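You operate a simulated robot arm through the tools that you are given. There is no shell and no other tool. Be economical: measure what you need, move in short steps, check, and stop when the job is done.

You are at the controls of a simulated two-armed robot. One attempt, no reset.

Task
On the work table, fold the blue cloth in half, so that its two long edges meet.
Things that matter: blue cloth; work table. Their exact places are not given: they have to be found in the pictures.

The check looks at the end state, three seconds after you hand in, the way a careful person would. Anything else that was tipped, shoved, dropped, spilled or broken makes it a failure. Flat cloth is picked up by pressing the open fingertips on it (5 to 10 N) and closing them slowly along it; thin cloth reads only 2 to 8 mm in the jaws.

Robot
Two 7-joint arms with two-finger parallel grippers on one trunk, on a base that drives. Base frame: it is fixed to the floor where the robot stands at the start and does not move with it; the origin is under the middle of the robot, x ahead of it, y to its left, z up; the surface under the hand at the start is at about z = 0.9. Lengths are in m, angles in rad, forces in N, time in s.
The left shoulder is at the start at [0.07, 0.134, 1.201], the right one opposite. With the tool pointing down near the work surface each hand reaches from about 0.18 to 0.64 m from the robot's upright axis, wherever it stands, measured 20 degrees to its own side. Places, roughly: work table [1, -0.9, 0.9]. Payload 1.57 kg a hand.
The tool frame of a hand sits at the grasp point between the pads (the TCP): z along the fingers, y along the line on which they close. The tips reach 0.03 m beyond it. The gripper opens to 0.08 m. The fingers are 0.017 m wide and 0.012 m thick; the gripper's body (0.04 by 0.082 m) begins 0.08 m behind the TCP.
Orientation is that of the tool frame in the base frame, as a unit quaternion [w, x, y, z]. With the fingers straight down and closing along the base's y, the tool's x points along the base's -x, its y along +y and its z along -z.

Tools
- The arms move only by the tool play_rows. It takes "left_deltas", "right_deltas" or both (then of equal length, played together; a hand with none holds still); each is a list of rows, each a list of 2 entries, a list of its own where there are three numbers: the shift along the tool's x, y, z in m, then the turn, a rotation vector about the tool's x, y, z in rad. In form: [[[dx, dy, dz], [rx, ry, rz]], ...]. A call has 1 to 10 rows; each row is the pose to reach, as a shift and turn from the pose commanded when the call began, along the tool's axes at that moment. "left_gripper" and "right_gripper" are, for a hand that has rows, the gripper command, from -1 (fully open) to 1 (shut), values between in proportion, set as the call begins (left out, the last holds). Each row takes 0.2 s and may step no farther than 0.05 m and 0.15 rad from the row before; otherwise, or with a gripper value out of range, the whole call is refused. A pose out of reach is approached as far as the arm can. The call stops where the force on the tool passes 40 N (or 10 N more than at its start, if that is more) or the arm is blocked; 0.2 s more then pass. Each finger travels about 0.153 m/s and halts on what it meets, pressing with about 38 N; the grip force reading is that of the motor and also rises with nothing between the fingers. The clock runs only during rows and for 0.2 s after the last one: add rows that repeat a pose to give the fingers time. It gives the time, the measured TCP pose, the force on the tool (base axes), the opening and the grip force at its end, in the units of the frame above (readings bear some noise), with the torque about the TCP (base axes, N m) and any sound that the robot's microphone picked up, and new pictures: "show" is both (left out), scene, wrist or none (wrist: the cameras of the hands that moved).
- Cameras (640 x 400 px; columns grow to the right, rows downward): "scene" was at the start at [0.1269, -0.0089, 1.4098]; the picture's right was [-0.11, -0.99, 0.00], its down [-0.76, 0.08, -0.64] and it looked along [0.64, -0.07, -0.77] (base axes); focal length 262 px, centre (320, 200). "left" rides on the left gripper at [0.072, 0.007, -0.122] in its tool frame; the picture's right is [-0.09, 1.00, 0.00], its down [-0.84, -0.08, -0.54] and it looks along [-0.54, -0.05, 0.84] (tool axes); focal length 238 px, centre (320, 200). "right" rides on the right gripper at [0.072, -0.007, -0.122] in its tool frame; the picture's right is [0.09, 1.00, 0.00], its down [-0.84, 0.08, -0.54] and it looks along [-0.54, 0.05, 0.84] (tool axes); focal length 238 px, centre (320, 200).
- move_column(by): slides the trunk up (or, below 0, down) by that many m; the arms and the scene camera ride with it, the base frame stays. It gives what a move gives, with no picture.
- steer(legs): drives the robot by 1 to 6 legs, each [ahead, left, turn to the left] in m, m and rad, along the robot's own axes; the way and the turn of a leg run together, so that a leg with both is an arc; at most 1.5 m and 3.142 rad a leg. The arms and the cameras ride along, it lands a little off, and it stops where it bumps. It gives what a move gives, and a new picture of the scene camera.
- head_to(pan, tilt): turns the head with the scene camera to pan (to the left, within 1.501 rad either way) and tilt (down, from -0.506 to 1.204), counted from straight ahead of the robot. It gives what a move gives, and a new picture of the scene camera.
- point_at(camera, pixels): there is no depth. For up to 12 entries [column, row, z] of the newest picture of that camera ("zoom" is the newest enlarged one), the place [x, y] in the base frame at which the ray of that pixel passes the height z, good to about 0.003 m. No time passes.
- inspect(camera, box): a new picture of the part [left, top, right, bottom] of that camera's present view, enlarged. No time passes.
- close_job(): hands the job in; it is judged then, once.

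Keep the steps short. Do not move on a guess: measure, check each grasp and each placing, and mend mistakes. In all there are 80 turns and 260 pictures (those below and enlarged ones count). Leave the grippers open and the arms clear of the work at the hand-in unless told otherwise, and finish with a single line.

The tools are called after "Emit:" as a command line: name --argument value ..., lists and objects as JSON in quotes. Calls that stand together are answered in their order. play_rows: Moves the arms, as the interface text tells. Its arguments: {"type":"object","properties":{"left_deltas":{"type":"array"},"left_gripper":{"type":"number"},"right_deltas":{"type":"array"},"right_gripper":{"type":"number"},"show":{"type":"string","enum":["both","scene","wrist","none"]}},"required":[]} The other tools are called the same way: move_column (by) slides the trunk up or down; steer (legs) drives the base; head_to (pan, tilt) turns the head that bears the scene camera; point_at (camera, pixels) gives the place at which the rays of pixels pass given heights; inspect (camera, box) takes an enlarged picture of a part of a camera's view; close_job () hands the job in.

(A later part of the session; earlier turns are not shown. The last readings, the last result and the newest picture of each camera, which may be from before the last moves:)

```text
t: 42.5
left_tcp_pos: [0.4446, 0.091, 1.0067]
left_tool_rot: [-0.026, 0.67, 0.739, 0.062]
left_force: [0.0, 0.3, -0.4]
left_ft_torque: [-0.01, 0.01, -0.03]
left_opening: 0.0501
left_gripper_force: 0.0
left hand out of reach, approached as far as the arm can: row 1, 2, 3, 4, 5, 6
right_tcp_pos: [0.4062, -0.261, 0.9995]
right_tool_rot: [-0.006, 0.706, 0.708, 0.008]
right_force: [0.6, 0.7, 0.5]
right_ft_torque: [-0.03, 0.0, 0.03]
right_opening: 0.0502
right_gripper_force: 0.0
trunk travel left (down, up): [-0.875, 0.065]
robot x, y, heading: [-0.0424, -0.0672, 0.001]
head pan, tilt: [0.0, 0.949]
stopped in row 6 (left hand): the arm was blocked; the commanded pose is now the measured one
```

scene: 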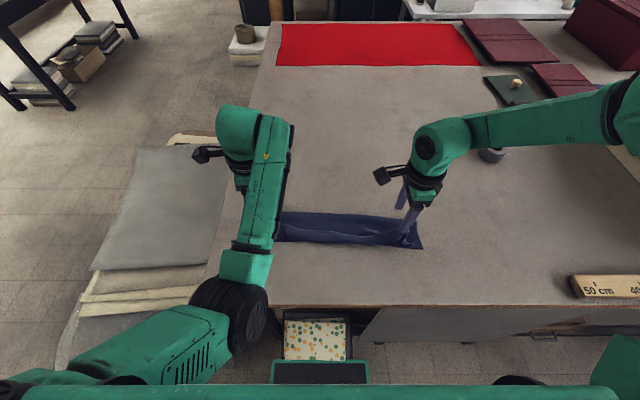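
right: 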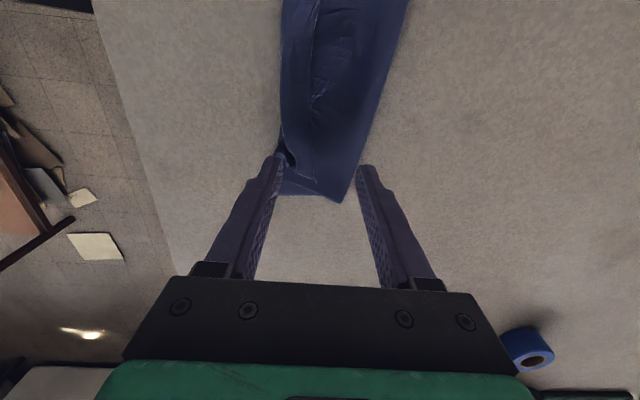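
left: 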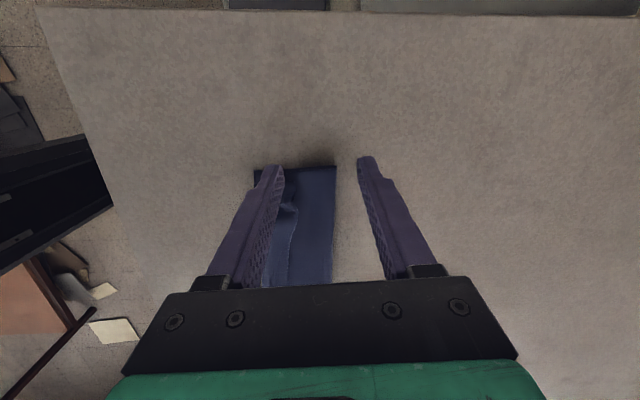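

The right is ideal. The left is at a wrist limit in this turn direction, so it needs the mirror-image turn. I'll raise it and turn it back through upright.

Emit:
play_rows --left_deltas '[[[0.013, 0.005, -0.018], [0, 0, -0.145]], [[0.026, 0.01, -0.036], [0, 0, -0.29]], [[0.04, 0.016, -0.054], [0, 0, -0.435]], [[0.053, 0.021, -0.072], [0, 0, -0.58]], [[0.067, 0.027, -0.09], [0, 0, -0.725]], [[0.067, 0.027, -0.09], [0, 0, -0.87]], [[0.067, 0.027, -0.09], [0, 0, -1.015]], [[0.067, 0.027, -0.09], [0, 0, -1.16]], [[0.067, 0.027, -0.09], [0, 0, -1.305]], [[0.067, 0.027, -0.09], [0, 0, -1.45]]]' --show "none"

Emit:
play_rows --left_deltas '[[[0, 0, 0], [0, 0, -0.145]], [[0, 0, 0], [0, 0, -0.29]], [[0, 0, 0], [0, 0, -0.435]], [[0, 0, 0], [0, 0, -0.58]], [[0, 0, 0], [0, 0, -0.725]], [[0, 0, 0], [0, 0, -0.87]], [[0, 0, 0], [0, 0, -1.015]], [[0, 0, 0], [0, 0, -1.16]], [[0, 0, 0], [0, 0, -1.305]], [[0, 0, 0], [0, 0, -1.45]]]' --show "both"

```text
t: 44.7
left_tcp_pos: [0.479, 0.1584, 1.0941]
left_tool_rot: [0.021, 0.009, 0.998, 0.063]
left_force: [0.8, 0.7, 0.9]
left_ft_torque: [0.01, 0.02, 0.0]
left_opening: 0.05
left_gripper_force: 0.1
left hand out of reach, approached as far as the arm can: row 2, 3, 4, 5, 6, 7, 8, 9, 10
right_tcp_pos: [0.4052, -0.2604, 1.0]
right_tool_rot: [-0.005, 0.706, 0.708, 0.006]
right_force: [-1.0, 0.0, -0.2]
right_ft_torque: [-0.03, -0.02, -0.01]
right_opening: 0.0501
right_gripper_force: 0.1
trunk travel left (down, up): [-0.875, 0.065]
robot x, y, heading: [-0.0449, -0.0715, -0.003]
head pan, tilt: [0.0, 0.949]
```

```text
t: 46.9
left_tcp_pos: [0.4791, 0.1595, 1.095]
left_tool_rot: [0.058, -0.656, 0.752, 0.031]
left_force: [0.5, -0.6, -0.4]
left_ft_torque: [0.0, 0.03, -0.02]
left_opening: 0.0499
left_gripper_force: 0.0
right_tcp_pos: [0.4058, -0.2609, 1.0007]
right_tool_rot: [-0.005, 0.706, 0.708, 0.008]
right_force: [1.5, -0.4, -0.2]
right_ft_torque: [-0.02, -0.01, 0.0]
right_opening: 0.0501
right_gripper_force: 0.0
trunk travel left (down, up): [-0.875, 0.065]
robot x, y, heading: [-0.0424, -0.0676, -0.002]
head pan, tilt: [0.0, 0.949]
```

scene: 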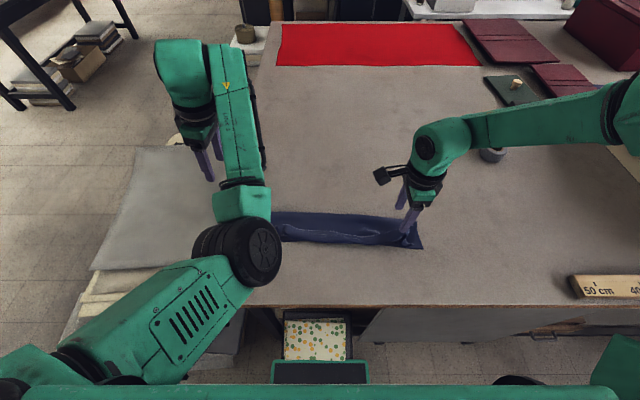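
left: 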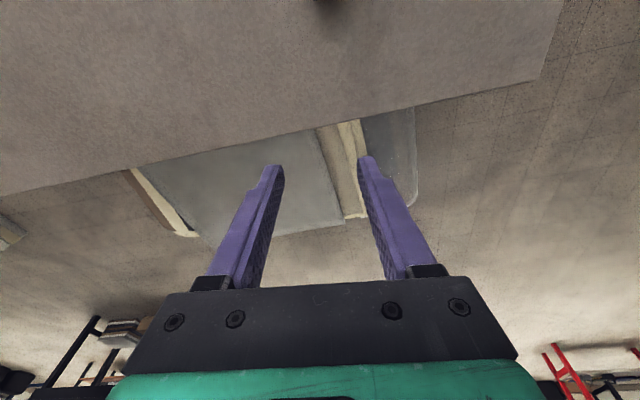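

The left hand is now in the mirrored turn. I'll bring it over the lip at y≈0.02.

Emit:
play_rows --left_deltas '[[[0.024, 0.007, 0.008], [-0.006, 0.02, -0.022]], [[0.048, 0.013, 0.016], [-0.012, 0.042, -0.045]], [[0.073, 0.02, 0.03], [-0.019, 0.063, -0.068]], [[0.097, 0.027, 0.05], [-0.025, 0.084, -0.09]], [[0.122, 0.033, 0.07], [-0.032, 0.105, -0.113]], [[0.146, 0.04, 0.095], [-0.038, 0.126, -0.136]], [[0.146, 0.04, 0.095], [-0.038, 0.126, -0.136]]]'

```text
t: 48.3
left_tcp_pos: [0.4478, 0.1056, 1.0053]
left_tool_rot: [-0.066, 0.727, -0.683, -0.024]
left_force: [0.1, -0.7, -0.4]
left_ft_torque: [0.02, 0.01, -0.02]
left_opening: 0.05
left_gripper_force: 0.0
left hand out of reach, approached as far as the arm can: row 1, 2, 3, 4, 5
right_tcp_pos: [0.4053, -0.2603, 0.9992]
right_tool_rot: [-0.006, 0.705, 0.709, 0.007]
right_force: [0.3, 0.1, -0.2]
right_ft_torque: [0.04, -0.03, 0.03]
right_opening: 0.0503
right_gripper_force: 0.2
trunk travel left (down, up): [-0.875, 0.065]
robot x, y, heading: [-0.0451, -0.0702, -0.0]
head pan, tilt: [0.0, 0.949]
stopped in row 6 (left hand): the arm was blocked; the commanded pose is now the measured one
```

scene: 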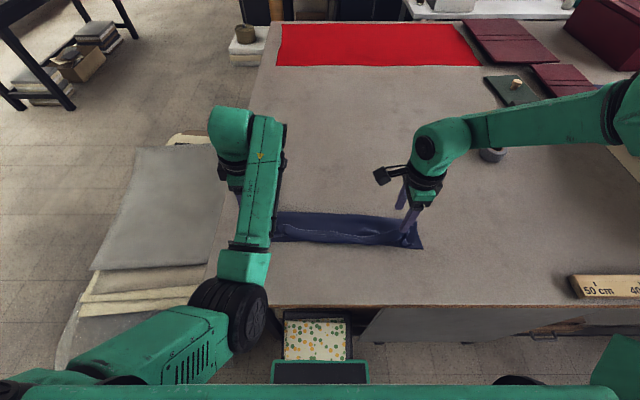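
left: 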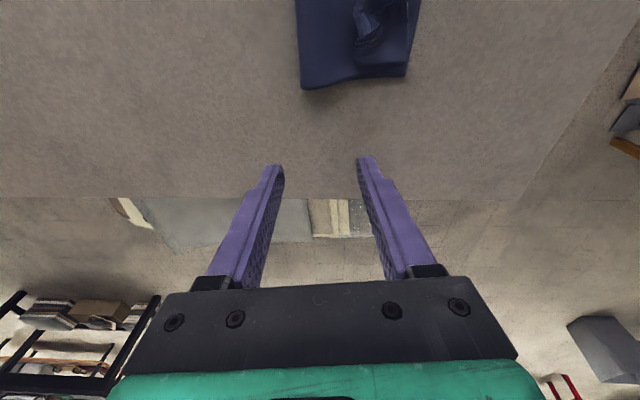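

The left elbow has settled in an awkward folded posture that blocks inward motion. I'll stretch the left arm out, up and to the left, turning back to neutral, so that it can re-pose.

Emit:
play_rows --left_deltas '[[[-0.0185, -0.021, -0.012], [0, 0, 0.145]], [[-0.037, -0.042, -0.024], [0, 0, 0.29]], [[-0.0555, -0.063, -0.036], [0, 0, 0.435]], [[-0.074, -0.084, -0.048], [0, 0, 0.58]], [[-0.0925, -0.105, -0.06], [0, 0, 0.725]], [[-0.111, -0.126, -0.072], [0, 0, 0.87]], [[-0.1295, -0.147, -0.084], [0, 0, 1.015]], [[-0.148, -0.168, -0.096], [0, 0, 1.16]], [[-0.1665, -0.189, -0.108], [0, 0, 1.305]], [[-0.185, -0.21, -0.12], [0, 0, 1.45]]]' --show "scene"

```text
t: 50.5
left_tcp_pos: [0.5928, 0.2215, 1.1665]
left_tool_rot: [0.081, -0.135, 0.986, 0.056]
left_force: [-1.1, 0.2, -0.2]
left_ft_torque: [0.02, -0.01, -0.01]
left_opening: 0.05
left_gripper_force: 0.0
left hand out of reach, approached as far as the arm can: row 7, 8, 9, 10
right_tcp_pos: [0.4045, -0.262, 1.0012]
right_tool_rot: [-0.007, 0.706, 0.709, 0.008]
right_force: [0.1, 0.1, 0.4]
right_ft_torque: [0.03, -0.06, 0.04]
right_opening: 0.0499
right_gripper_force: 0.1
trunk travel left (down, up): [-0.875, 0.065]
robot x, y, heading: [-0.0436, -0.0717, -0.0]
head pan, tilt: [0.0, 0.949]
```

scene: 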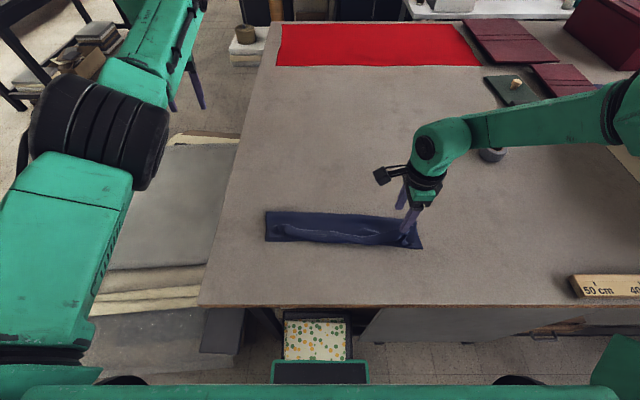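

The arm is back in its natural elbow-out posture. I'll approach again with the mirrored turn.

Emit:
play_rows --left_deltas '[[[0.0203, -0.0114, 0.0044], [-0.0042, 0.0231, -0.1438]], [[0.0407, -0.0228, 0.0089], [-0.0084, 0.0462, -0.2876]], [[0.061, -0.0342, 0.0133], [-0.0127, 0.0693, -0.4313]], [[0.0813, -0.0456, 0.0178], [-0.0169, 0.0924, -0.5751]], [[0.1017, -0.0569, 0.0222], [-0.0211, 0.1156, -0.7189]], [[0.122, -0.0683, 0.0267], [-0.0253, 0.1387, -0.8627]], [[0.1423, -0.0797, 0.0311], [-0.0296, 0.1618, -1.0064]], [[0.1627, -0.0911, 0.0356], [-0.0338, 0.1849, -1.1502]], [[0.183, -0.1025, 0.04], [-0.038, 0.208, -1.294]]]' --show "scene"

```text
t: 52.5
left_tcp_pos: [0.4892, 0.0964, 1.0624]
left_tool_rot: [-0.005, 0.713, -0.701, 0.001]
left_force: [0.1, 0.0, -0.3]
left_ft_torque: [0.02, 0.0, 0.02]
left_opening: 0.0501
left_gripper_force: 0.0
left hand out of reach, approached as far as the arm can: row 1, 2, 3, 4, 5, 7, 8, 9
right_tcp_pos: [0.4058, -0.2631, 0.9998]
right_tool_rot: [-0.007, 0.706, 0.708, 0.007]
right_force: [0.5, 0.0, 1.1]
right_ft_torque: [0.03, 0.01, -0.02]
right_opening: 0.0501
right_gripper_force: 0.0
trunk travel left (down, up): [-0.875, 0.065]
robot x, y, heading: [-0.0408, -0.0677, -0.001]
head pan, tilt: [0.0, 0.949]
```

scene: 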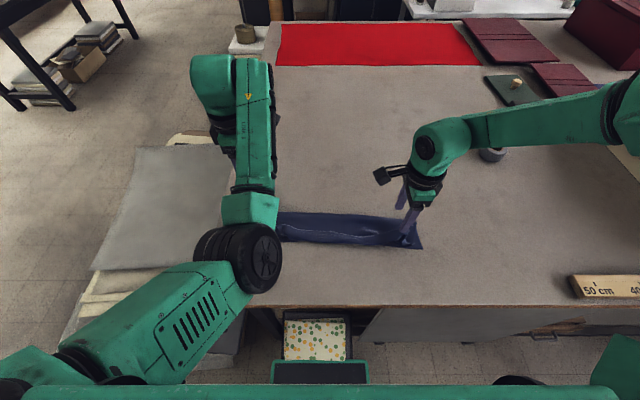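

The elbow went in again with that turn. I'll stretch the left out once more to neutral and raise the right, then lower the trunk back to its original height, where the arms behaved well.

Emit:
play_rows --left_deltas '[[[-0.0138, -0.0122, -0.014], [0, 0, 0.145]], [[-0.0276, -0.0244, -0.028], [0, 0, 0.29]], [[-0.0414, -0.0366, -0.042], [0, 0, 0.435]], [[-0.0552, -0.0488, -0.056], [0, 0, 0.58]], [[-0.069, -0.061, -0.07], [0, 0, 0.725]], [[-0.0828, -0.0732, -0.084], [0, 0, 0.87]], [[-0.0966, -0.0854, -0.098], [0, 0, 1.015]], [[-0.1104, -0.0976, -0.112], [0, 0, 1.16]], [[-0.1242, -0.1098, -0.126], [0, 0, 1.305]], [[-0.138, -0.122, -0.14], [0, 0, 1.45]]]' --right_deltas '[[[0, 0, -0.01], [0, 0, 0]], [[0, 0, -0.02], [0, 0, 0]], [[0, 0, -0.03], [0, 0, 0]], [[0, 0, -0.04], [0, 0, 0]], [[0, 0, -0.05], [0, 0, 0]], [[0, 0, -0.06], [0, 0, 0]], [[0, 0, -0.07], [0, 0, 0]], [[0, 0, -0.08], [0, 0, 0]], [[0, 0, -0.09], [0, 0, 0]], [[0, 0, -0.1], [0, 0, 0]]]' --show "none"

Emit:
move_column --by -0.1

Emit:
inspect --camera "scene" --box '[0, 0, 640, 400]'

```text
t: 54.7
left_tcp_pos: [0.5724, 0.2136, 1.2172]
left_tool_rot: [0.054, -0.103, 0.993, 0.001]
left_force: [-0.3, -0.2, -0.1]
left_ft_torque: [-0.02, -0.03, 0.0]
left_opening: 0.0499
left_gripper_force: 0.0
left hand out of reach, approached as far as the arm can: row 7, 8, 9, 10
right_tcp_pos: [0.4038, -0.2634, 1.1006]
right_tool_rot: [-0.004, 0.706, 0.708, 0.007]
right_force: [-0.2, -0.3, 0.5]
right_ft_torque: [-0.01, -0.03, -0.03]
right_opening: 0.0499
right_gripper_force: 0.0
trunk travel left (down, up): [-0.875, 0.065]
robot x, y, heading: [-0.0422, -0.0703, -0.003]
head pan, tilt: [0.0, 0.949]
```

```text
t: 56.0
left_tcp_pos: [0.5725, 0.2134, 1.1171]
left_tool_rot: [0.052, -0.103, 0.993, 0.001]
left_force: [-0.6, 1.1, -0.3]
left_ft_torque: [0.01, -0.02, -0.01]
left_opening: 0.05
left_gripper_force: 0.1
right_tcp_pos: [0.4045, -0.2622, 1.0005]
right_tool_rot: [-0.006, 0.706, 0.708, 0.007]
right_force: [-0.1, -0.2, 0.8]
right_ft_torque: [0.03, -0.03, -0.02]
right_opening: 0.0499
right_gripper_force: 0.0
trunk travel left (down, up): [-0.775, 0.165]
robot x, y, heading: [-0.0417, -0.0679, -0.003]
head pan, tilt: [0.0, 0.949]
```

```text
1.00 times, centred on (320, 200) of scene (not enlarged: the box is as wide or as high as the picture)
```

zoom: 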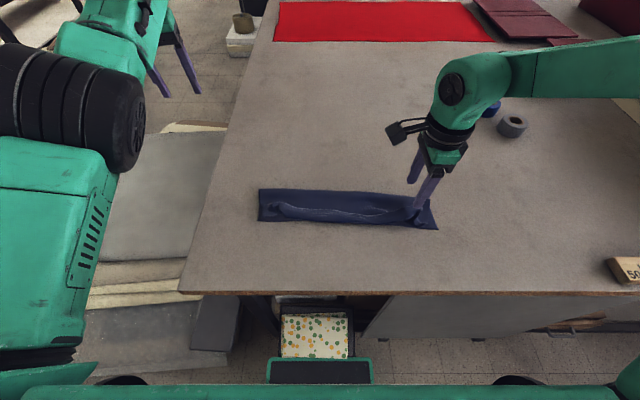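

The left elbow is out again. I'll move the left to neutral over (0.50, 0.07).

Emit:
play_rows --left_deltas '[[[0.017, -0.02, 0.007], [0, 0.017, 0.034]], [[0.034, -0.041, 0.014], [0.001, 0.035, 0.069]], [[0.051, -0.061, 0.02], [0.001, 0.052, 0.104]], [[0.068, -0.081, 0.027], [0.001, 0.069, 0.138]], [[0.085, -0.102, 0.034], [0.002, 0.087, 0.172]], [[0.102, -0.122, 0.041], [0.002, 0.104, 0.207]], [[0.102, -0.122, 0.041], [0.002, 0.104, 0.207]]]' --show "scene"

```text
t: 57.6
left_tcp_pos: [0.5306, 0.077, 1.064]
left_tool_rot: [0.0, 0.0, 1.0, 0.001]
left_force: [-0.3, 0.2, -0.4]
left_ft_torque: [0.02, 0.0, -0.04]
left_opening: 0.0499
left_gripper_force: 0.0
left hand out of reach, approached as far as the arm can: row 1, 5, 6, 7
right_tcp_pos: [0.4049, -0.263, 0.9994]
right_tool_rot: [-0.005, 0.706, 0.709, 0.007]
right_force: [-0.1, 0.6, 0.9]
right_ft_torque: [0.02, 0.02, 0.03]
right_opening: 0.0499
right_gripper_force: 0.2
trunk travel left (down, up): [-0.775, 0.165]
robot x, y, heading: [-0.0429, -0.0686, 0.002]
head pan, tilt: [0.0, 0.949]
```

scene: 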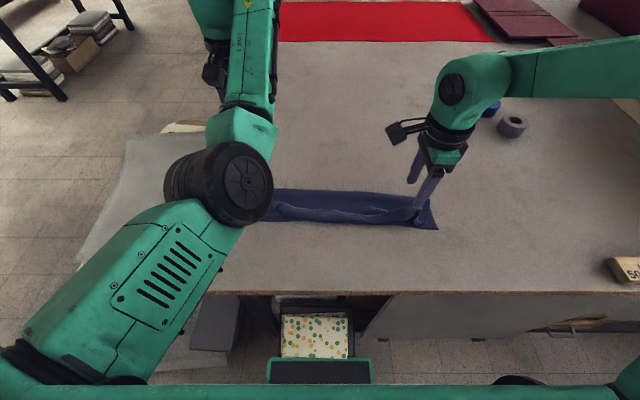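

The left wrist is stuck in an unhelpful posture, while the right arm works well. I'll park the left arm up and out of the way and finish with the right hand. First, a closer look under the right hand.

Emit:
play_rows --left_deltas '[[[0, 0.02, -0.02], [0, 0, 0]], [[0, 0.05, -0.04], [0, 0, 0]], [[0, 0.085, -0.06], [0, 0, 0]], [[0, 0.12, -0.08], [0, 0, 0]], [[0, 0.15, -0.1], [0, 0, 0]], [[0, 0.18, -0.12], [0, 0, 0]]]' --right_deltas '[[[0.005, 0, -0.01], [0, 0, 0]], [[0.01, 0, -0.01], [0, 0, 0]], [[0.015, 0, -0.01], [0, 0, 0]], [[0.02, 0, -0.01], [0, 0, 0]], [[0.02, 0, -0.01], [0, 0, 0]], [[0.02, 0, -0.01], [0, 0, 0]]]' --show "scene"

Emit:
inspect --camera "right" --box '[200, 0, 480, 210]'

Emit:
inspect --camera "scene" --box '[240, 160, 464, 260]'

```text
t: 59.0
left_tcp_pos: [0.5301, 0.233, 1.1672]
left_tool_rot: [0.005, -0.007, 1.0, -0.002]
left_force: [0.5, 0.2, 0.2]
left_ft_torque: [0.01, 0.0, 0.02]
left_opening: 0.0502
left_gripper_force: 0.1
left hand out of reach, approached as far as the arm can: row 6
right_tcp_pos: [0.4049, -0.242, 1.0113]
right_tool_rot: [-0.006, 0.706, 0.708, 0.006]
right_force: [0.4, -0.3, 0.5]
right_ft_torque: [0.01, 0.0, -0.02]
right_opening: 0.05
right_gripper_force: 0.0
trunk travel left (down, up): [-0.775, 0.165]
robot x, y, heading: [-0.0452, -0.0709, 0.005]
head pan, tilt: [0.0, 0.949]
```

scene: 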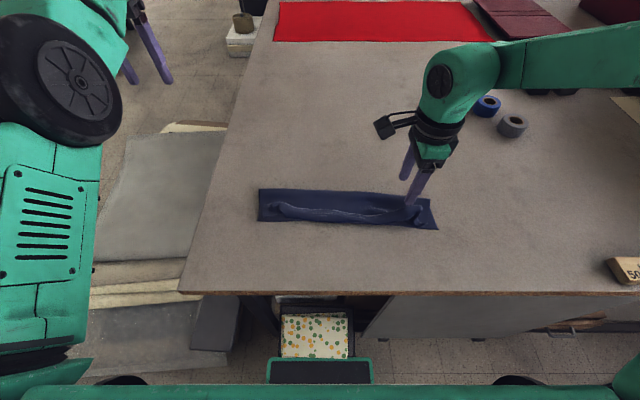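

```text
1.90 times, centred on (340, 105) of right
```

zoom: 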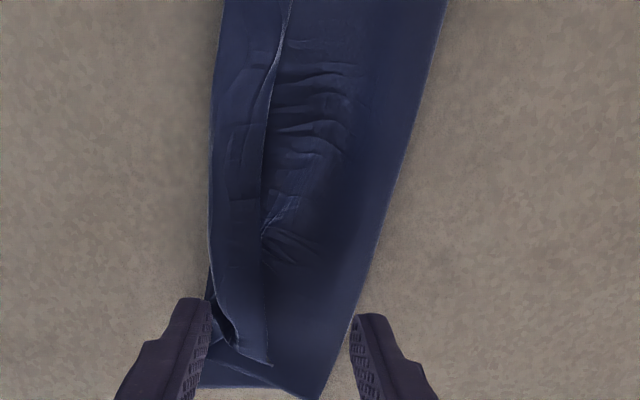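

```text
2.86 times, centred on (352, 210) of scene
```

zoom: 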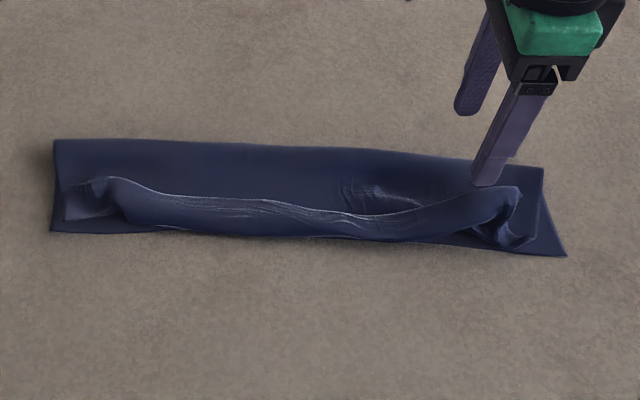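

The lip edge is clear in this view, at column ≈263 of the zoom. I'll measure it.

Emit:
inspect --camera "right" --box '[200, 0, 480, 210]'

Emit:
point_at --camera "zoom" --pixels '[[280, 40, 0.91], [264, 130, 0.91], [262, 220, 0.91], [268, 300, 0.91], [271, 364, 0.91], [213, 100, 0.905], [210, 250, 0.905], [205, 385, 0.9], [310, 396, 0.9], [370, 260, 0.9]]'

```text
1.90 times, centred on (340, 105) of right
```

zoom: 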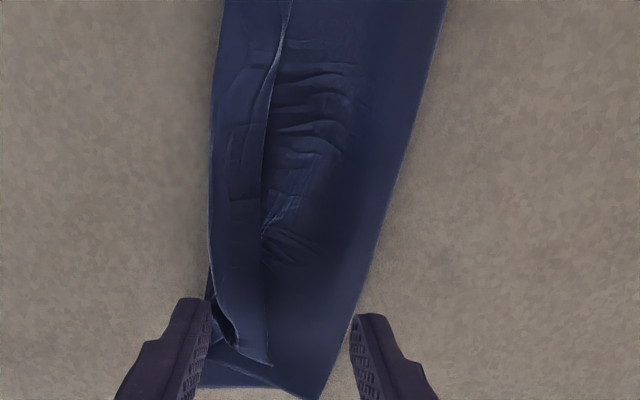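

```text
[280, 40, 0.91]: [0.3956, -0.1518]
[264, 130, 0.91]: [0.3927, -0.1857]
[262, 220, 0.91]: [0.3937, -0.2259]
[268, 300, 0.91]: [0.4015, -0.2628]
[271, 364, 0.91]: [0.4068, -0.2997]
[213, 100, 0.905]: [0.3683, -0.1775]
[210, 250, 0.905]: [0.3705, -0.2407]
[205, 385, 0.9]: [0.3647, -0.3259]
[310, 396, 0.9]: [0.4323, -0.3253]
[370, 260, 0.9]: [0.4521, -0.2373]
```

I'll straddle the lip at y≈−0.268 with the jaws open 3.5 cm, one finger on each side of its free edge. The tips stay about 7 mm above the table so that only the raised lip gets caught.

Emit:
play_rows --right_deltas '[[[-0.013, -0.001, 0.02], [0, 0, 0]], [[-0.026, -0.0024, 0.04], [0, 0, 0]], [[-0.026, -0.0024, 0.06], [0, 0, 0]], [[-0.026, -0.0024, 0.074], [0, 0, 0]], [[-0.026, -0.0024, 0.074], [0, 0, 0]]]' --right_gripper 0.125 --show "wrist"

Emit:
inspect --camera "scene" --box '[340, 150, 480, 250]'

```text
t: 60.2
left_tcp_pos: [0.5306, 0.234, 1.1686]
left_tool_rot: [0.007, -0.006, 1.0, -0.002]
left_force: [0.4, 0.3, 0.4]
left_ft_torque: [0.01, -0.03, 0.0]
left_opening: 0.0501
left_gripper_force: 0.2
right_tcp_pos: [0.4034, -0.2678, 0.9362]
right_tool_rot: [-0.006, 0.706, 0.708, 0.007]
right_force: [0.5, -1.1, 1.9]
right_ft_torque: [0.01, -0.02, 0.02]
right_opening: 0.0353
right_gripper_force: 0.1
trunk travel left (down, up): [-0.775, 0.165]
robot x, y, heading: [-0.0414, -0.0705, -0.002]
head pan, tilt: [0.0, 0.949]
```

right: 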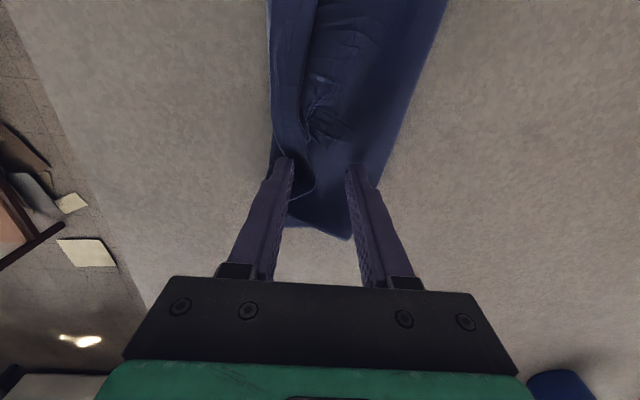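

```text
4.00 times, centred on (410, 200) of scene
```

zoom: 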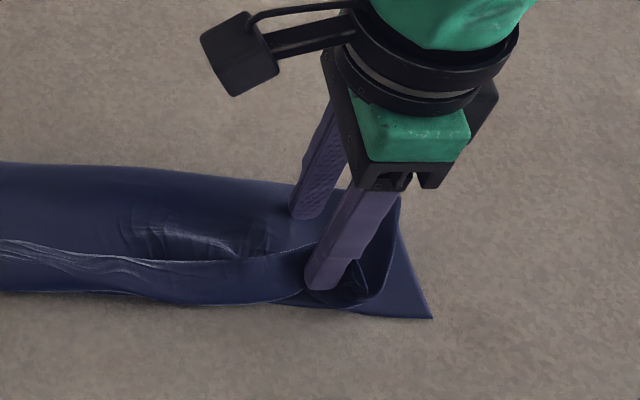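

The free edge is between the fingers, with the near finger resting on the lip. I'll close slowly.

Emit:
play_rows --right_deltas '[[[0, 0, 0.001], [0, 0, 0]], [[0, 0, 0.001], [0, 0, 0]]]' --right_gripper 0.5 --show "none"

Emit:
play_rows --right_deltas '[[[0, 0, 0], [0, 0, 0]], [[0, 0, 0], [0, 0, 0]], [[0, 0, 0], [0, 0, 0]]]' --right_gripper 1 --show "wrist"

Emit:
inspect --camera "scene" --box '[340, 150, 480, 250]'

```text
t: 60.8
left_tcp_pos: [0.5307, 0.2345, 1.1676]
left_tool_rot: [0.006, -0.006, 1.0, -0.002]
left_force: [0.2, -1.0, -0.5]
left_ft_torque: [0.01, 0.03, -0.01]
left_opening: 0.0501
left_gripper_force: 0.2
right_tcp_pos: [0.4034, -0.2667, 0.936]
right_tool_rot: [-0.006, 0.706, 0.708, 0.008]
right_force: [0.5, -0.3, 1.8]
right_ft_torque: [0.03, 0.0, -0.03]
right_opening: 0.0199
right_gripper_force: 0.1
trunk travel left (down, up): [-0.775, 0.165]
robot x, y, heading: [-0.0391, -0.0677, 0.005]
head pan, tilt: [0.0, 0.949]
```

```text
t: 61.6
left_tcp_pos: [0.531, 0.2326, 1.1688]
left_tool_rot: [0.006, -0.006, 1.0, -0.001]
left_force: [0.1, -0.2, -0.1]
left_ft_torque: [0.0, 0.01, -0.01]
left_opening: 0.05
left_gripper_force: 0.1
right_tcp_pos: [0.4033, -0.2665, 0.9364]
right_tool_rot: [-0.006, 0.706, 0.708, 0.007]
right_force: [-1.2, 0.3, 0.7]
right_ft_torque: [0.0, 0.04, 0.01]
right_opening: 0.0021
right_gripper_force: 23.7
trunk travel left (down, up): [-0.775, 0.165]
robot x, y, heading: [-0.044, -0.0664, 0.002]
head pan, tilt: [0.0, 0.949]
```

right: 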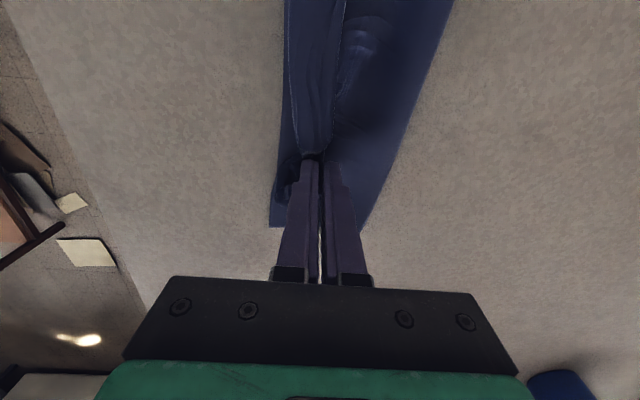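

```text
4.00 times, centred on (410, 200) of scene
```

zoom: 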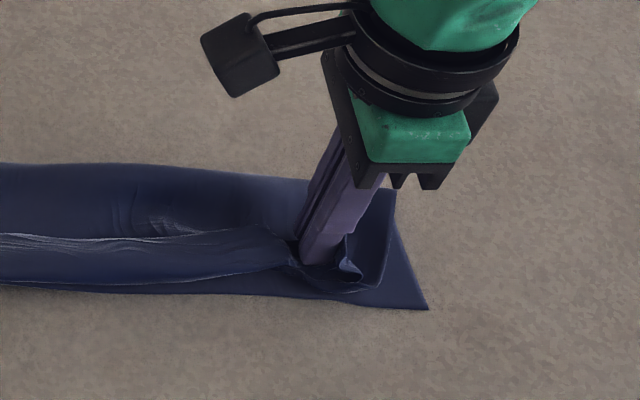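

It caught the lip, reading 2.1 mm. I'll lift it up and forward to draw the slack out of the roll.

Emit:
play_rows --right_deltas '[[[0, 0.003, -0.02], [0, 0, 0]], [[0, 0.01, -0.04], [0, 0, 0]], [[0, 0.02, -0.055], [0, 0, 0]], [[0, 0.035, -0.07], [0, 0, 0]], [[0, 0.05, -0.08], [0, 0, 0]], [[0, 0.05, -0.08], [0, 0, 0]]]' --show "wrist"

Emit:
inspect --camera "scene" --box '[240, 130, 464, 270]'

```text
t: 63.0
left_tcp_pos: [0.5294, 0.2335, 1.1673]
left_tool_rot: [0.005, -0.006, 1.0, -0.002]
left_force: [0.1, -0.3, 0.5]
left_ft_torque: [0.0, 0.01, 0.06]
left_opening: 0.05
left_gripper_force: 0.2
right_tcp_pos: [0.4534, -0.2689, 1.0162]
right_tool_rot: [-0.006, 0.706, 0.708, 0.007]
right_force: [0.7, 0.5, -0.5]
right_ft_torque: [0.02, 0.01, 0.02]
right_opening: 0.002
right_gripper_force: 23.8
trunk travel left (down, up): [-0.775, 0.165]
robot x, y, heading: [-0.0371, -0.0709, -0.003]
head pan, tilt: [0.0, 0.949]
```

right: 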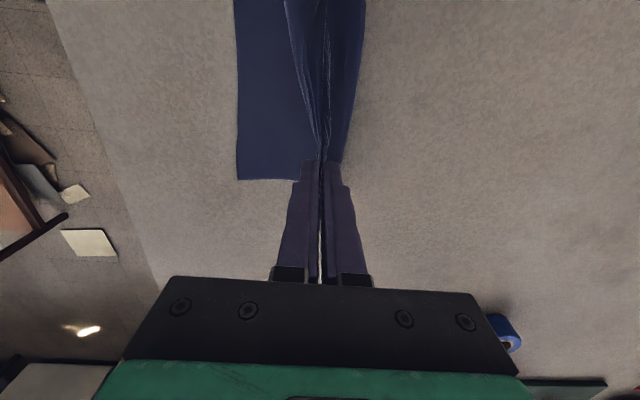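

```text
2.86 times, centred on (352, 200) of scene
```

zoom: 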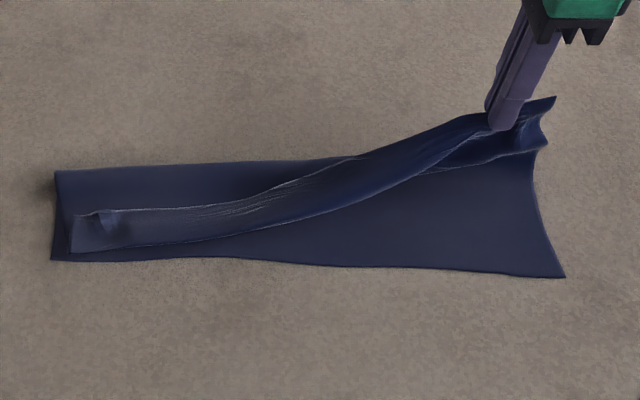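

That worked very well: the right end is unrolled and the edge stands straight up from the jaws. I'll measure the near edge before laying it.

Emit:
point_at --camera "zoom" --pixels '[[565, 277, 0.9], [480, 268, 0.9], [350, 264, 0.9], [200, 258, 0.9], [52, 260, 0.9], [532, 170, 0.9]]'

Emit:
inspect --camera "right" --box '[220, 0, 420, 200]'

```text
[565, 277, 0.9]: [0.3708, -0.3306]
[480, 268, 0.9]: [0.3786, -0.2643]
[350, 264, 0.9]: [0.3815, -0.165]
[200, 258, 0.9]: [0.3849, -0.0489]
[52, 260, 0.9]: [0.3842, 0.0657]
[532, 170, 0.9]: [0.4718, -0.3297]
```

```text
2.00 times, centred on (320, 100) of right
```

zoom: 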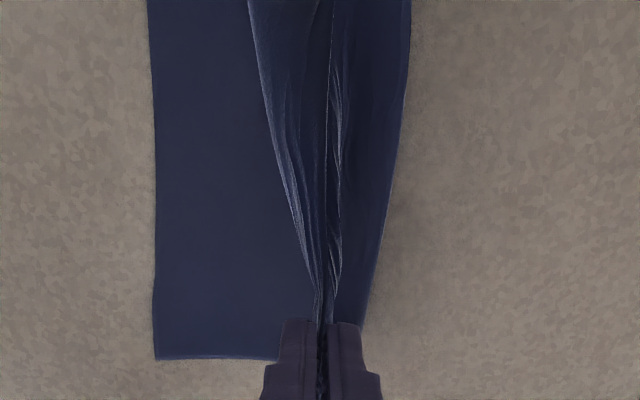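

The near edge here is at x≈0.378. With this hand orientation I can tilt further, because the wrist camera sits at the side. I'll tilt the right hand while moving back so the edge rolls over toward the robot.

Emit:
play_rows --right_deltas '[[[0, -0.0079, 0.0019], [-0.148, 0, 0]], [[0, -0.0153, 0.0043], [-0.296, 0, 0]], [[0, -0.0224, 0.0074], [-0.444, 0, 0]], [[0, -0.0293, 0.011], [-0.592, 0, 0]], [[0, -0.0358, 0.0152], [-0.74, 0, 0]], [[0, -0.0419, 0.02], [-0.888, 0, 0]], [[0, -0.0474, 0.0251], [-1.036, 0, 0]], [[0, -0.0514, 0.0303], [-1.184, 0, 0]]]' --show "both"

Emit:
inspect --camera "scene" --box '[240, 130, 464, 270]'

```text
t: 64.8
left_tcp_pos: [0.5315, 0.2341, 1.1677]
left_tool_rot: [0.005, -0.007, 1.0, -0.002]
left_force: [0.0, 0.3, 1.0]
left_ft_torque: [-0.01, -0.01, -0.03]
left_opening: 0.0499
left_gripper_force: 0.1
right_tcp_pos: [0.4053, -0.2675, 0.9893]
right_tool_rot: [0.345, 0.615, 0.612, 0.358]
right_force: [-0.3, 0.0, 0.2]
right_ft_torque: [-0.02, 0.07, 0.01]
right_opening: 0.0021
right_gripper_force: 23.5
right hand out of reach, approached as far as the arm can: row 8
trunk travel left (down, up): [-0.775, 0.165]
robot x, y, heading: [-0.0421, -0.0717, -0.005]
head pan, tilt: [0.0, 0.949]
```

scene: 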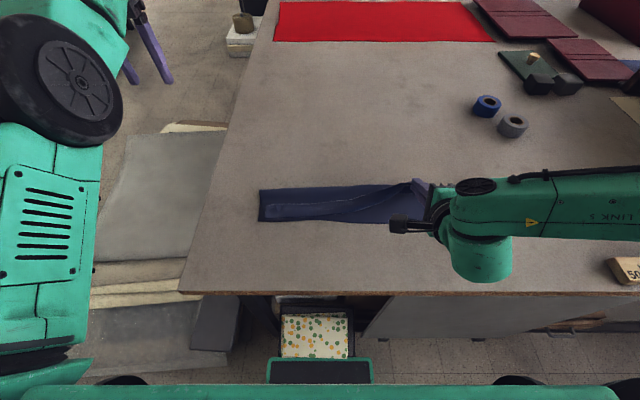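
right: 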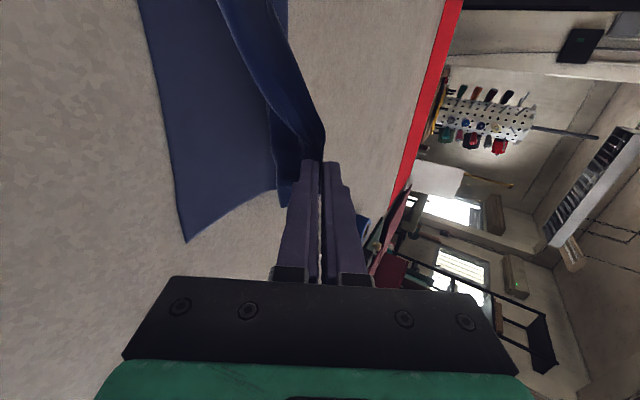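

```text
2.86 times, centred on (352, 200) of scene
```

zoom: 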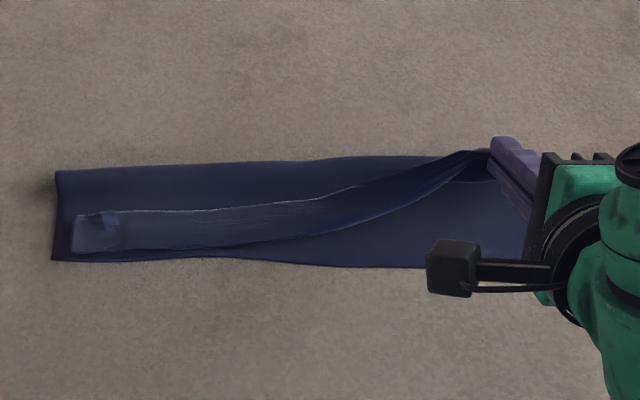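

The tilt reached 1.04 rad with the grip held. I'll lower now to lay the edge near the near edge, tips at about x 0.390.

Emit:
play_rows --right_deltas '[[[0, -0.0175, -0.0016], [0, 0, 0]], [[0, -0.035, -0.0033], [0, 0, 0]], [[0, -0.0525, -0.005], [0, 0, 0]], [[0, -0.07, -0.0066], [0, 0, 0]], [[0, -0.07, -0.0066], [0, 0, 0]]]' --show "wrist"

Emit:
inspect --camera "scene" --box '[240, 130, 464, 270]'

```text
t: 66.0
left_tcp_pos: [0.5294, 0.2341, 1.1669]
left_tool_rot: [0.005, -0.006, 1.0, -0.002]
left_force: [0.5, 0.0, -0.1]
left_ft_torque: [-0.01, 0.02, 0.01]
left_opening: 0.0501
left_gripper_force: 0.1
right_tcp_pos: [0.4004, -0.2691, 0.9835]
right_tool_rot: [0.344, 0.616, 0.612, 0.357]
right_force: [0.1, 0.8, -0.2]
right_ft_torque: [0.02, 0.02, 0.03]
right_opening: 0.0021
right_gripper_force: 23.5
right hand out of reach, approached as far as the arm can: row 1, 2, 3, 4, 5
trunk travel left (down, up): [-0.775, 0.165]
robot x, y, heading: [-0.0444, -0.0755, -0.002]
head pan, tilt: [0.0, 0.949]
```

right: 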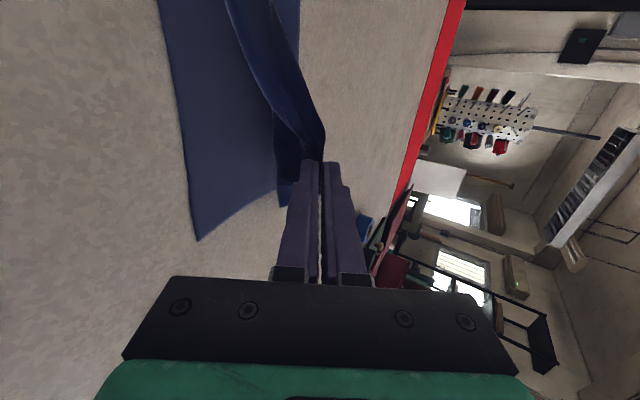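

```text
2.86 times, centred on (352, 200) of scene
```

zoom: 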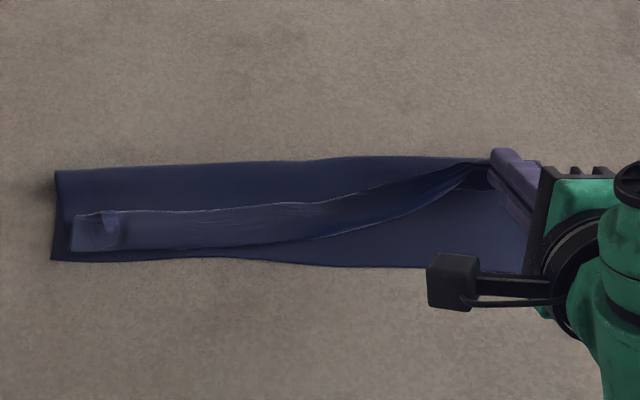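

The arm is at its inner limit, but the base and trunk can do the rest. I'll back up 3.6 cm and lower the trunk 4.8 cm.

Emit:
steer --legs '[[-0.036, 0, 0]]'

Emit:
move_column --by -0.048

Emit:
inspect --camera "scene" --box '[240, 110, 464, 250]'

Emit:
inspect --camera "right" --box '[120, 0, 440, 260]'

```text
t: 66.8
left_tcp_pos: [0.5013, 0.2339, 1.1644]
left_tool_rot: [0.002, -0.007, 1.0, -0.001]
left_force: [-0.5, 0.3, -0.1]
left_ft_torque: [-0.04, 0.02, -0.01]
left_opening: 0.0497
left_gripper_force: 0.0
right_tcp_pos: [0.3702, -0.2683, 0.9791]
right_tool_rot: [0.343, 0.617, 0.612, 0.355]
right_force: [0.1, 0.4, -0.2]
right_ft_torque: [0.03, 0.01, 0.0]
right_opening: 0.0019
right_gripper_force: 24.2
trunk travel left (down, up): [-0.775, 0.165]
robot x, y, heading: [-0.0777, -0.0665, -0.0]
head pan, tilt: [0.0, 0.949]
```

scene: 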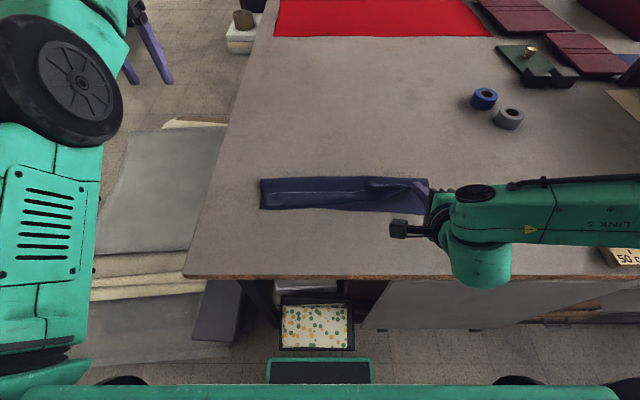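

```text
t: 67.8
left_tcp_pos: [0.4935, 0.2338, 1.1205]
left_tool_rot: [0.006, -0.007, 1.0, -0.002]
left_force: [0.2, 0.9, -0.1]
left_ft_torque: [-0.02, 0.0, 0.0]
left_opening: 0.0499
left_gripper_force: 0.0
right_tcp_pos: [0.3643, -0.2695, 0.9359]
right_tool_rot: [0.344, 0.616, 0.612, 0.357]
right_force: [0.1, 0.5, 0.3]
right_ft_torque: [0.01, 0.03, 0.01]
right_opening: 0.0021
right_gripper_force: 23.5
trunk travel left (down, up): [-0.727, 0.213]
robot x, y, heading: [-0.0724, -0.0738, -0.0]
head pan, tilt: [0.0, 0.949]
```

```text
2.86 times, centred on (352, 180) of scene
```

zoom: 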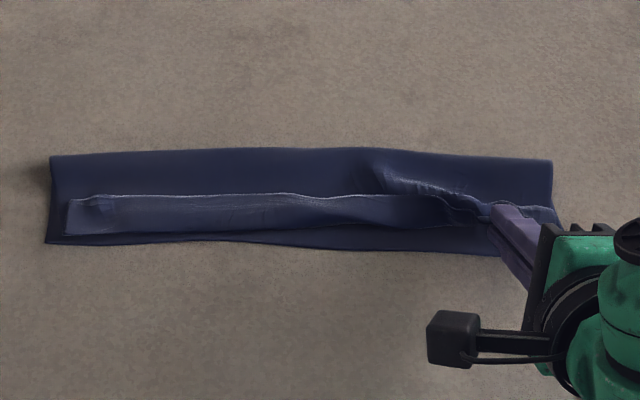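

```text
1.54 times, centred on (280, 130) of right
```

zoom: 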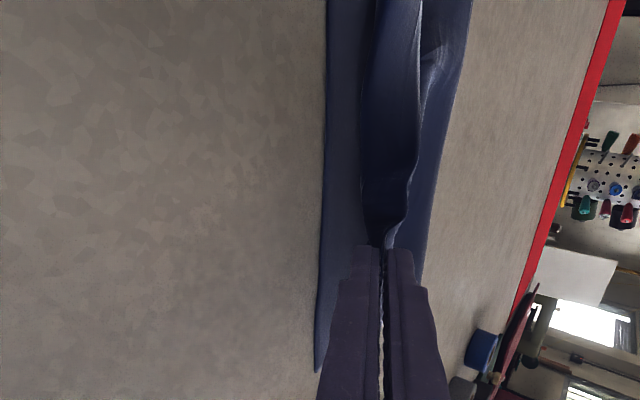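

The jaw is right over the near edge, about 2 cm up. I'll release gently.

Emit:
play_rows --right_deltas '[[[0, 0, 0], [0, 0, 0]], [[0, 0, 0], [0, 0, 0]], [[0, 0, 0], [0, 0, 0]]]' --right_gripper 0.6 --show "wrist"

Emit:
inspect --camera "scene" --box '[240, 110, 464, 250]'

```text
t: 68.5
left_tcp_pos: [0.4951, 0.2333, 1.1193]
left_tool_rot: [0.006, -0.006, 1.0, -0.002]
left_force: [0.0, 0.0, 0.2]
left_ft_torque: [-0.03, -0.02, 0.01]
left_opening: 0.0498
left_gripper_force: 0.1
right_tcp_pos: [0.3649, -0.2692, 0.935]
right_tool_rot: [0.344, 0.616, 0.613, 0.356]
right_force: [0.7, 0.2, 0.0]
right_ft_torque: [-0.01, 0.02, 0.01]
right_opening: 0.0158
right_gripper_force: 0.0
trunk travel left (down, up): [-0.727, 0.213]
robot x, y, heading: [-0.0777, -0.0703, -0.0]
head pan, tilt: [0.0, 0.949]
```

right: 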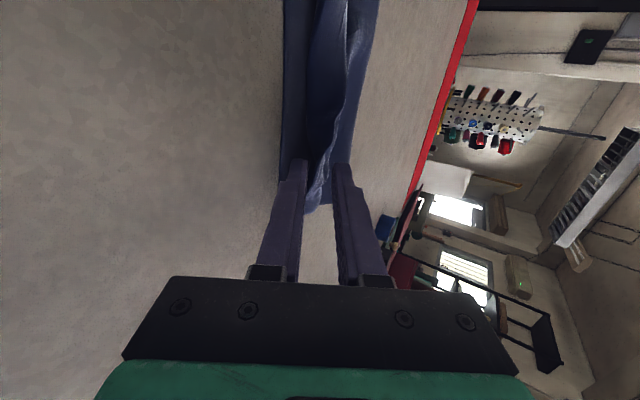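

```text
2.86 times, centred on (352, 180) of scene
```

zoom: 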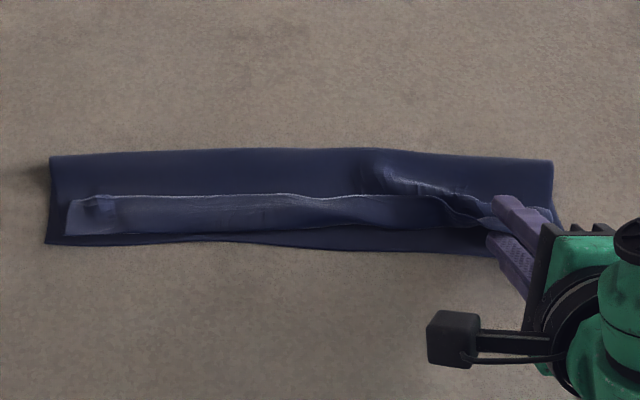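

The lip's edge still lies between the fingers, with the upper finger on its far side. Drawing the hand straight back will sweep the lip over toward the robot, so I'll back the base up 5 cm.

Emit:
steer --legs '[[-0.05, 0, 0]]'

Emit:
inspect --camera "scene" --box '[240, 100, 464, 240]'

Emit:
inspect --camera "right" --box '[120, 0, 440, 260]'

```text
t: 69.5
left_tcp_pos: [0.4505, 0.2338, 1.1162]
left_tool_rot: [0.003, -0.007, 1.0, -0.002]
left_force: [0.5, -0.3, -0.7]
left_ft_torque: [0.02, 0.01, 0.02]
left_opening: 0.0502
left_gripper_force: 0.0
right_tcp_pos: [0.3199, -0.2678, 0.9343]
right_tool_rot: [0.342, 0.617, 0.613, 0.356]
right_force: [0.2, -0.1, 0.1]
right_ft_torque: [0.02, -0.01, -0.02]
right_opening: 0.0162
right_gripper_force: 0.1
trunk travel left (down, up): [-0.727, 0.213]
robot x, y, heading: [-0.1272, -0.0708, -0.002]
head pan, tilt: [0.0, 0.949]
```

scene: 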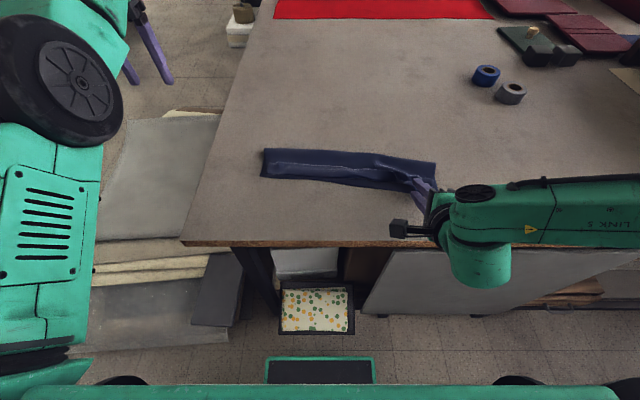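

```text
2.86 times, centred on (352, 170) of scene
```

zoom: 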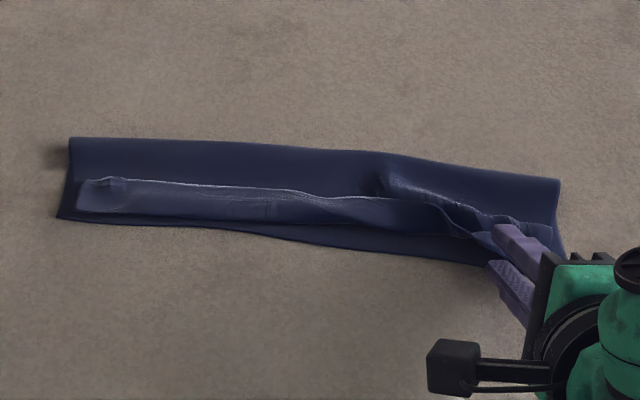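

```text
1.54 times, centred on (280, 130) of right
```

zoom: 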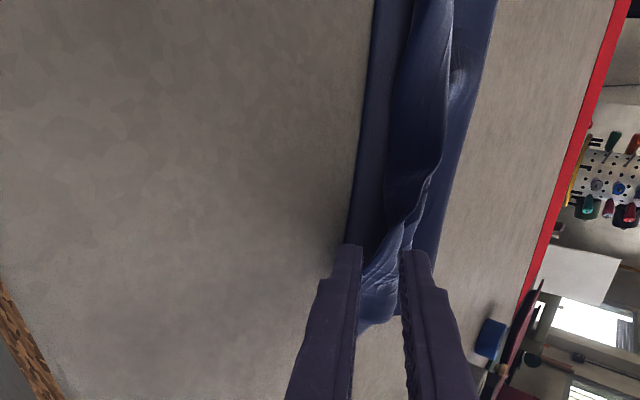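

At this end the free edge now points back toward the hand, so the lip has flipped there. I'll open wider so nothing drags, and then back away.

Emit:
play_rows --right_deltas '[[[0, 0.004, 0], [0, 0, 0]], [[0, 0.004, 0], [0, 0, 0]]]' --right_gripper 0.0 --show "none"

Emit:
steer --legs '[[-0.07, 0, 0]]'

Emit:
inspect --camera "scene" --box '[240, 70, 464, 210]'

Emit:
inspect --camera "right" --box '[120, 0, 520, 260]'

```text
t: 70.1
left_tcp_pos: [0.4434, 0.2343, 1.1209]
left_tool_rot: [0.007, -0.005, 1.0, -0.003]
left_force: [0.0, 1.2, 0.2]
left_ft_torque: [0.02, -0.03, 0.01]
left_opening: 0.0499
left_gripper_force: 0.1
right_tcp_pos: [0.3156, -0.2683, 0.9399]
right_tool_rot: [0.346, 0.615, 0.612, 0.356]
right_force: [-7.1, -2.3, 9.8]
right_ft_torque: [-0.15, 0.13, -0.09]
right_opening: 0.0353
right_gripper_force: 0.0
trunk travel left (down, up): [-0.727, 0.213]
robot x, y, heading: [-0.1228, -0.0731, 0.002]
head pan, tilt: [0.0, 0.949]
```

```text
t: 71.1
left_tcp_pos: [0.3741, 0.2335, 1.1204]
left_tool_rot: [0.007, -0.006, 1.0, -0.002]
left_force: [-0.1, 1.1, 0.4]
left_ft_torque: [-0.05, -0.01, 0.02]
left_opening: 0.0501
left_gripper_force: 0.0
right_tcp_pos: [0.2463, -0.268, 0.9409]
right_tool_rot: [0.347, 0.615, 0.611, 0.357]
right_force: [-4.4, -0.8, 8.7]
right_ft_torque: [-0.07, 0.08, -0.02]
right_opening: 0.0358
right_gripper_force: 0.0
trunk travel left (down, up): [-0.727, 0.213]
robot x, y, heading: [-0.1934, -0.0681, 0.002]
head pan, tilt: [0.0, 0.949]
```

scene: 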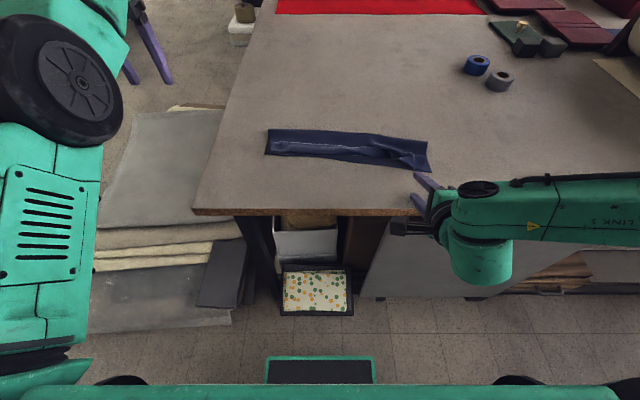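

```text
2.86 times, centred on (352, 140) of scene
```

zoom: 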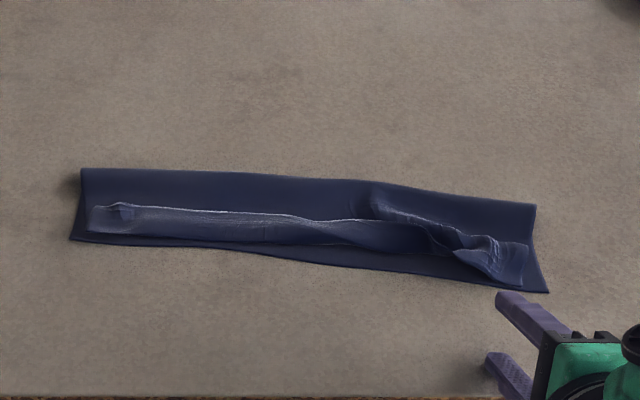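

```text
1.54 times, centred on (320, 130) of right
```

zoom: 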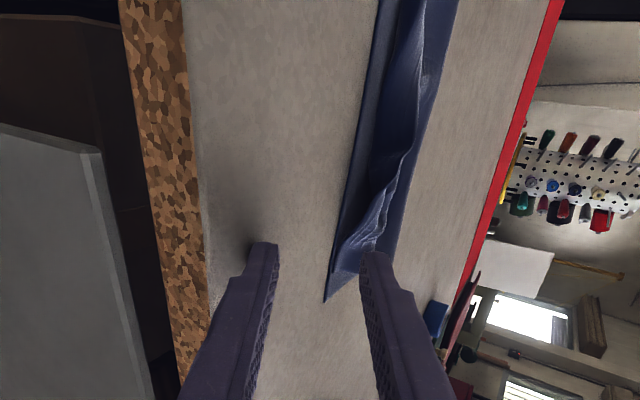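

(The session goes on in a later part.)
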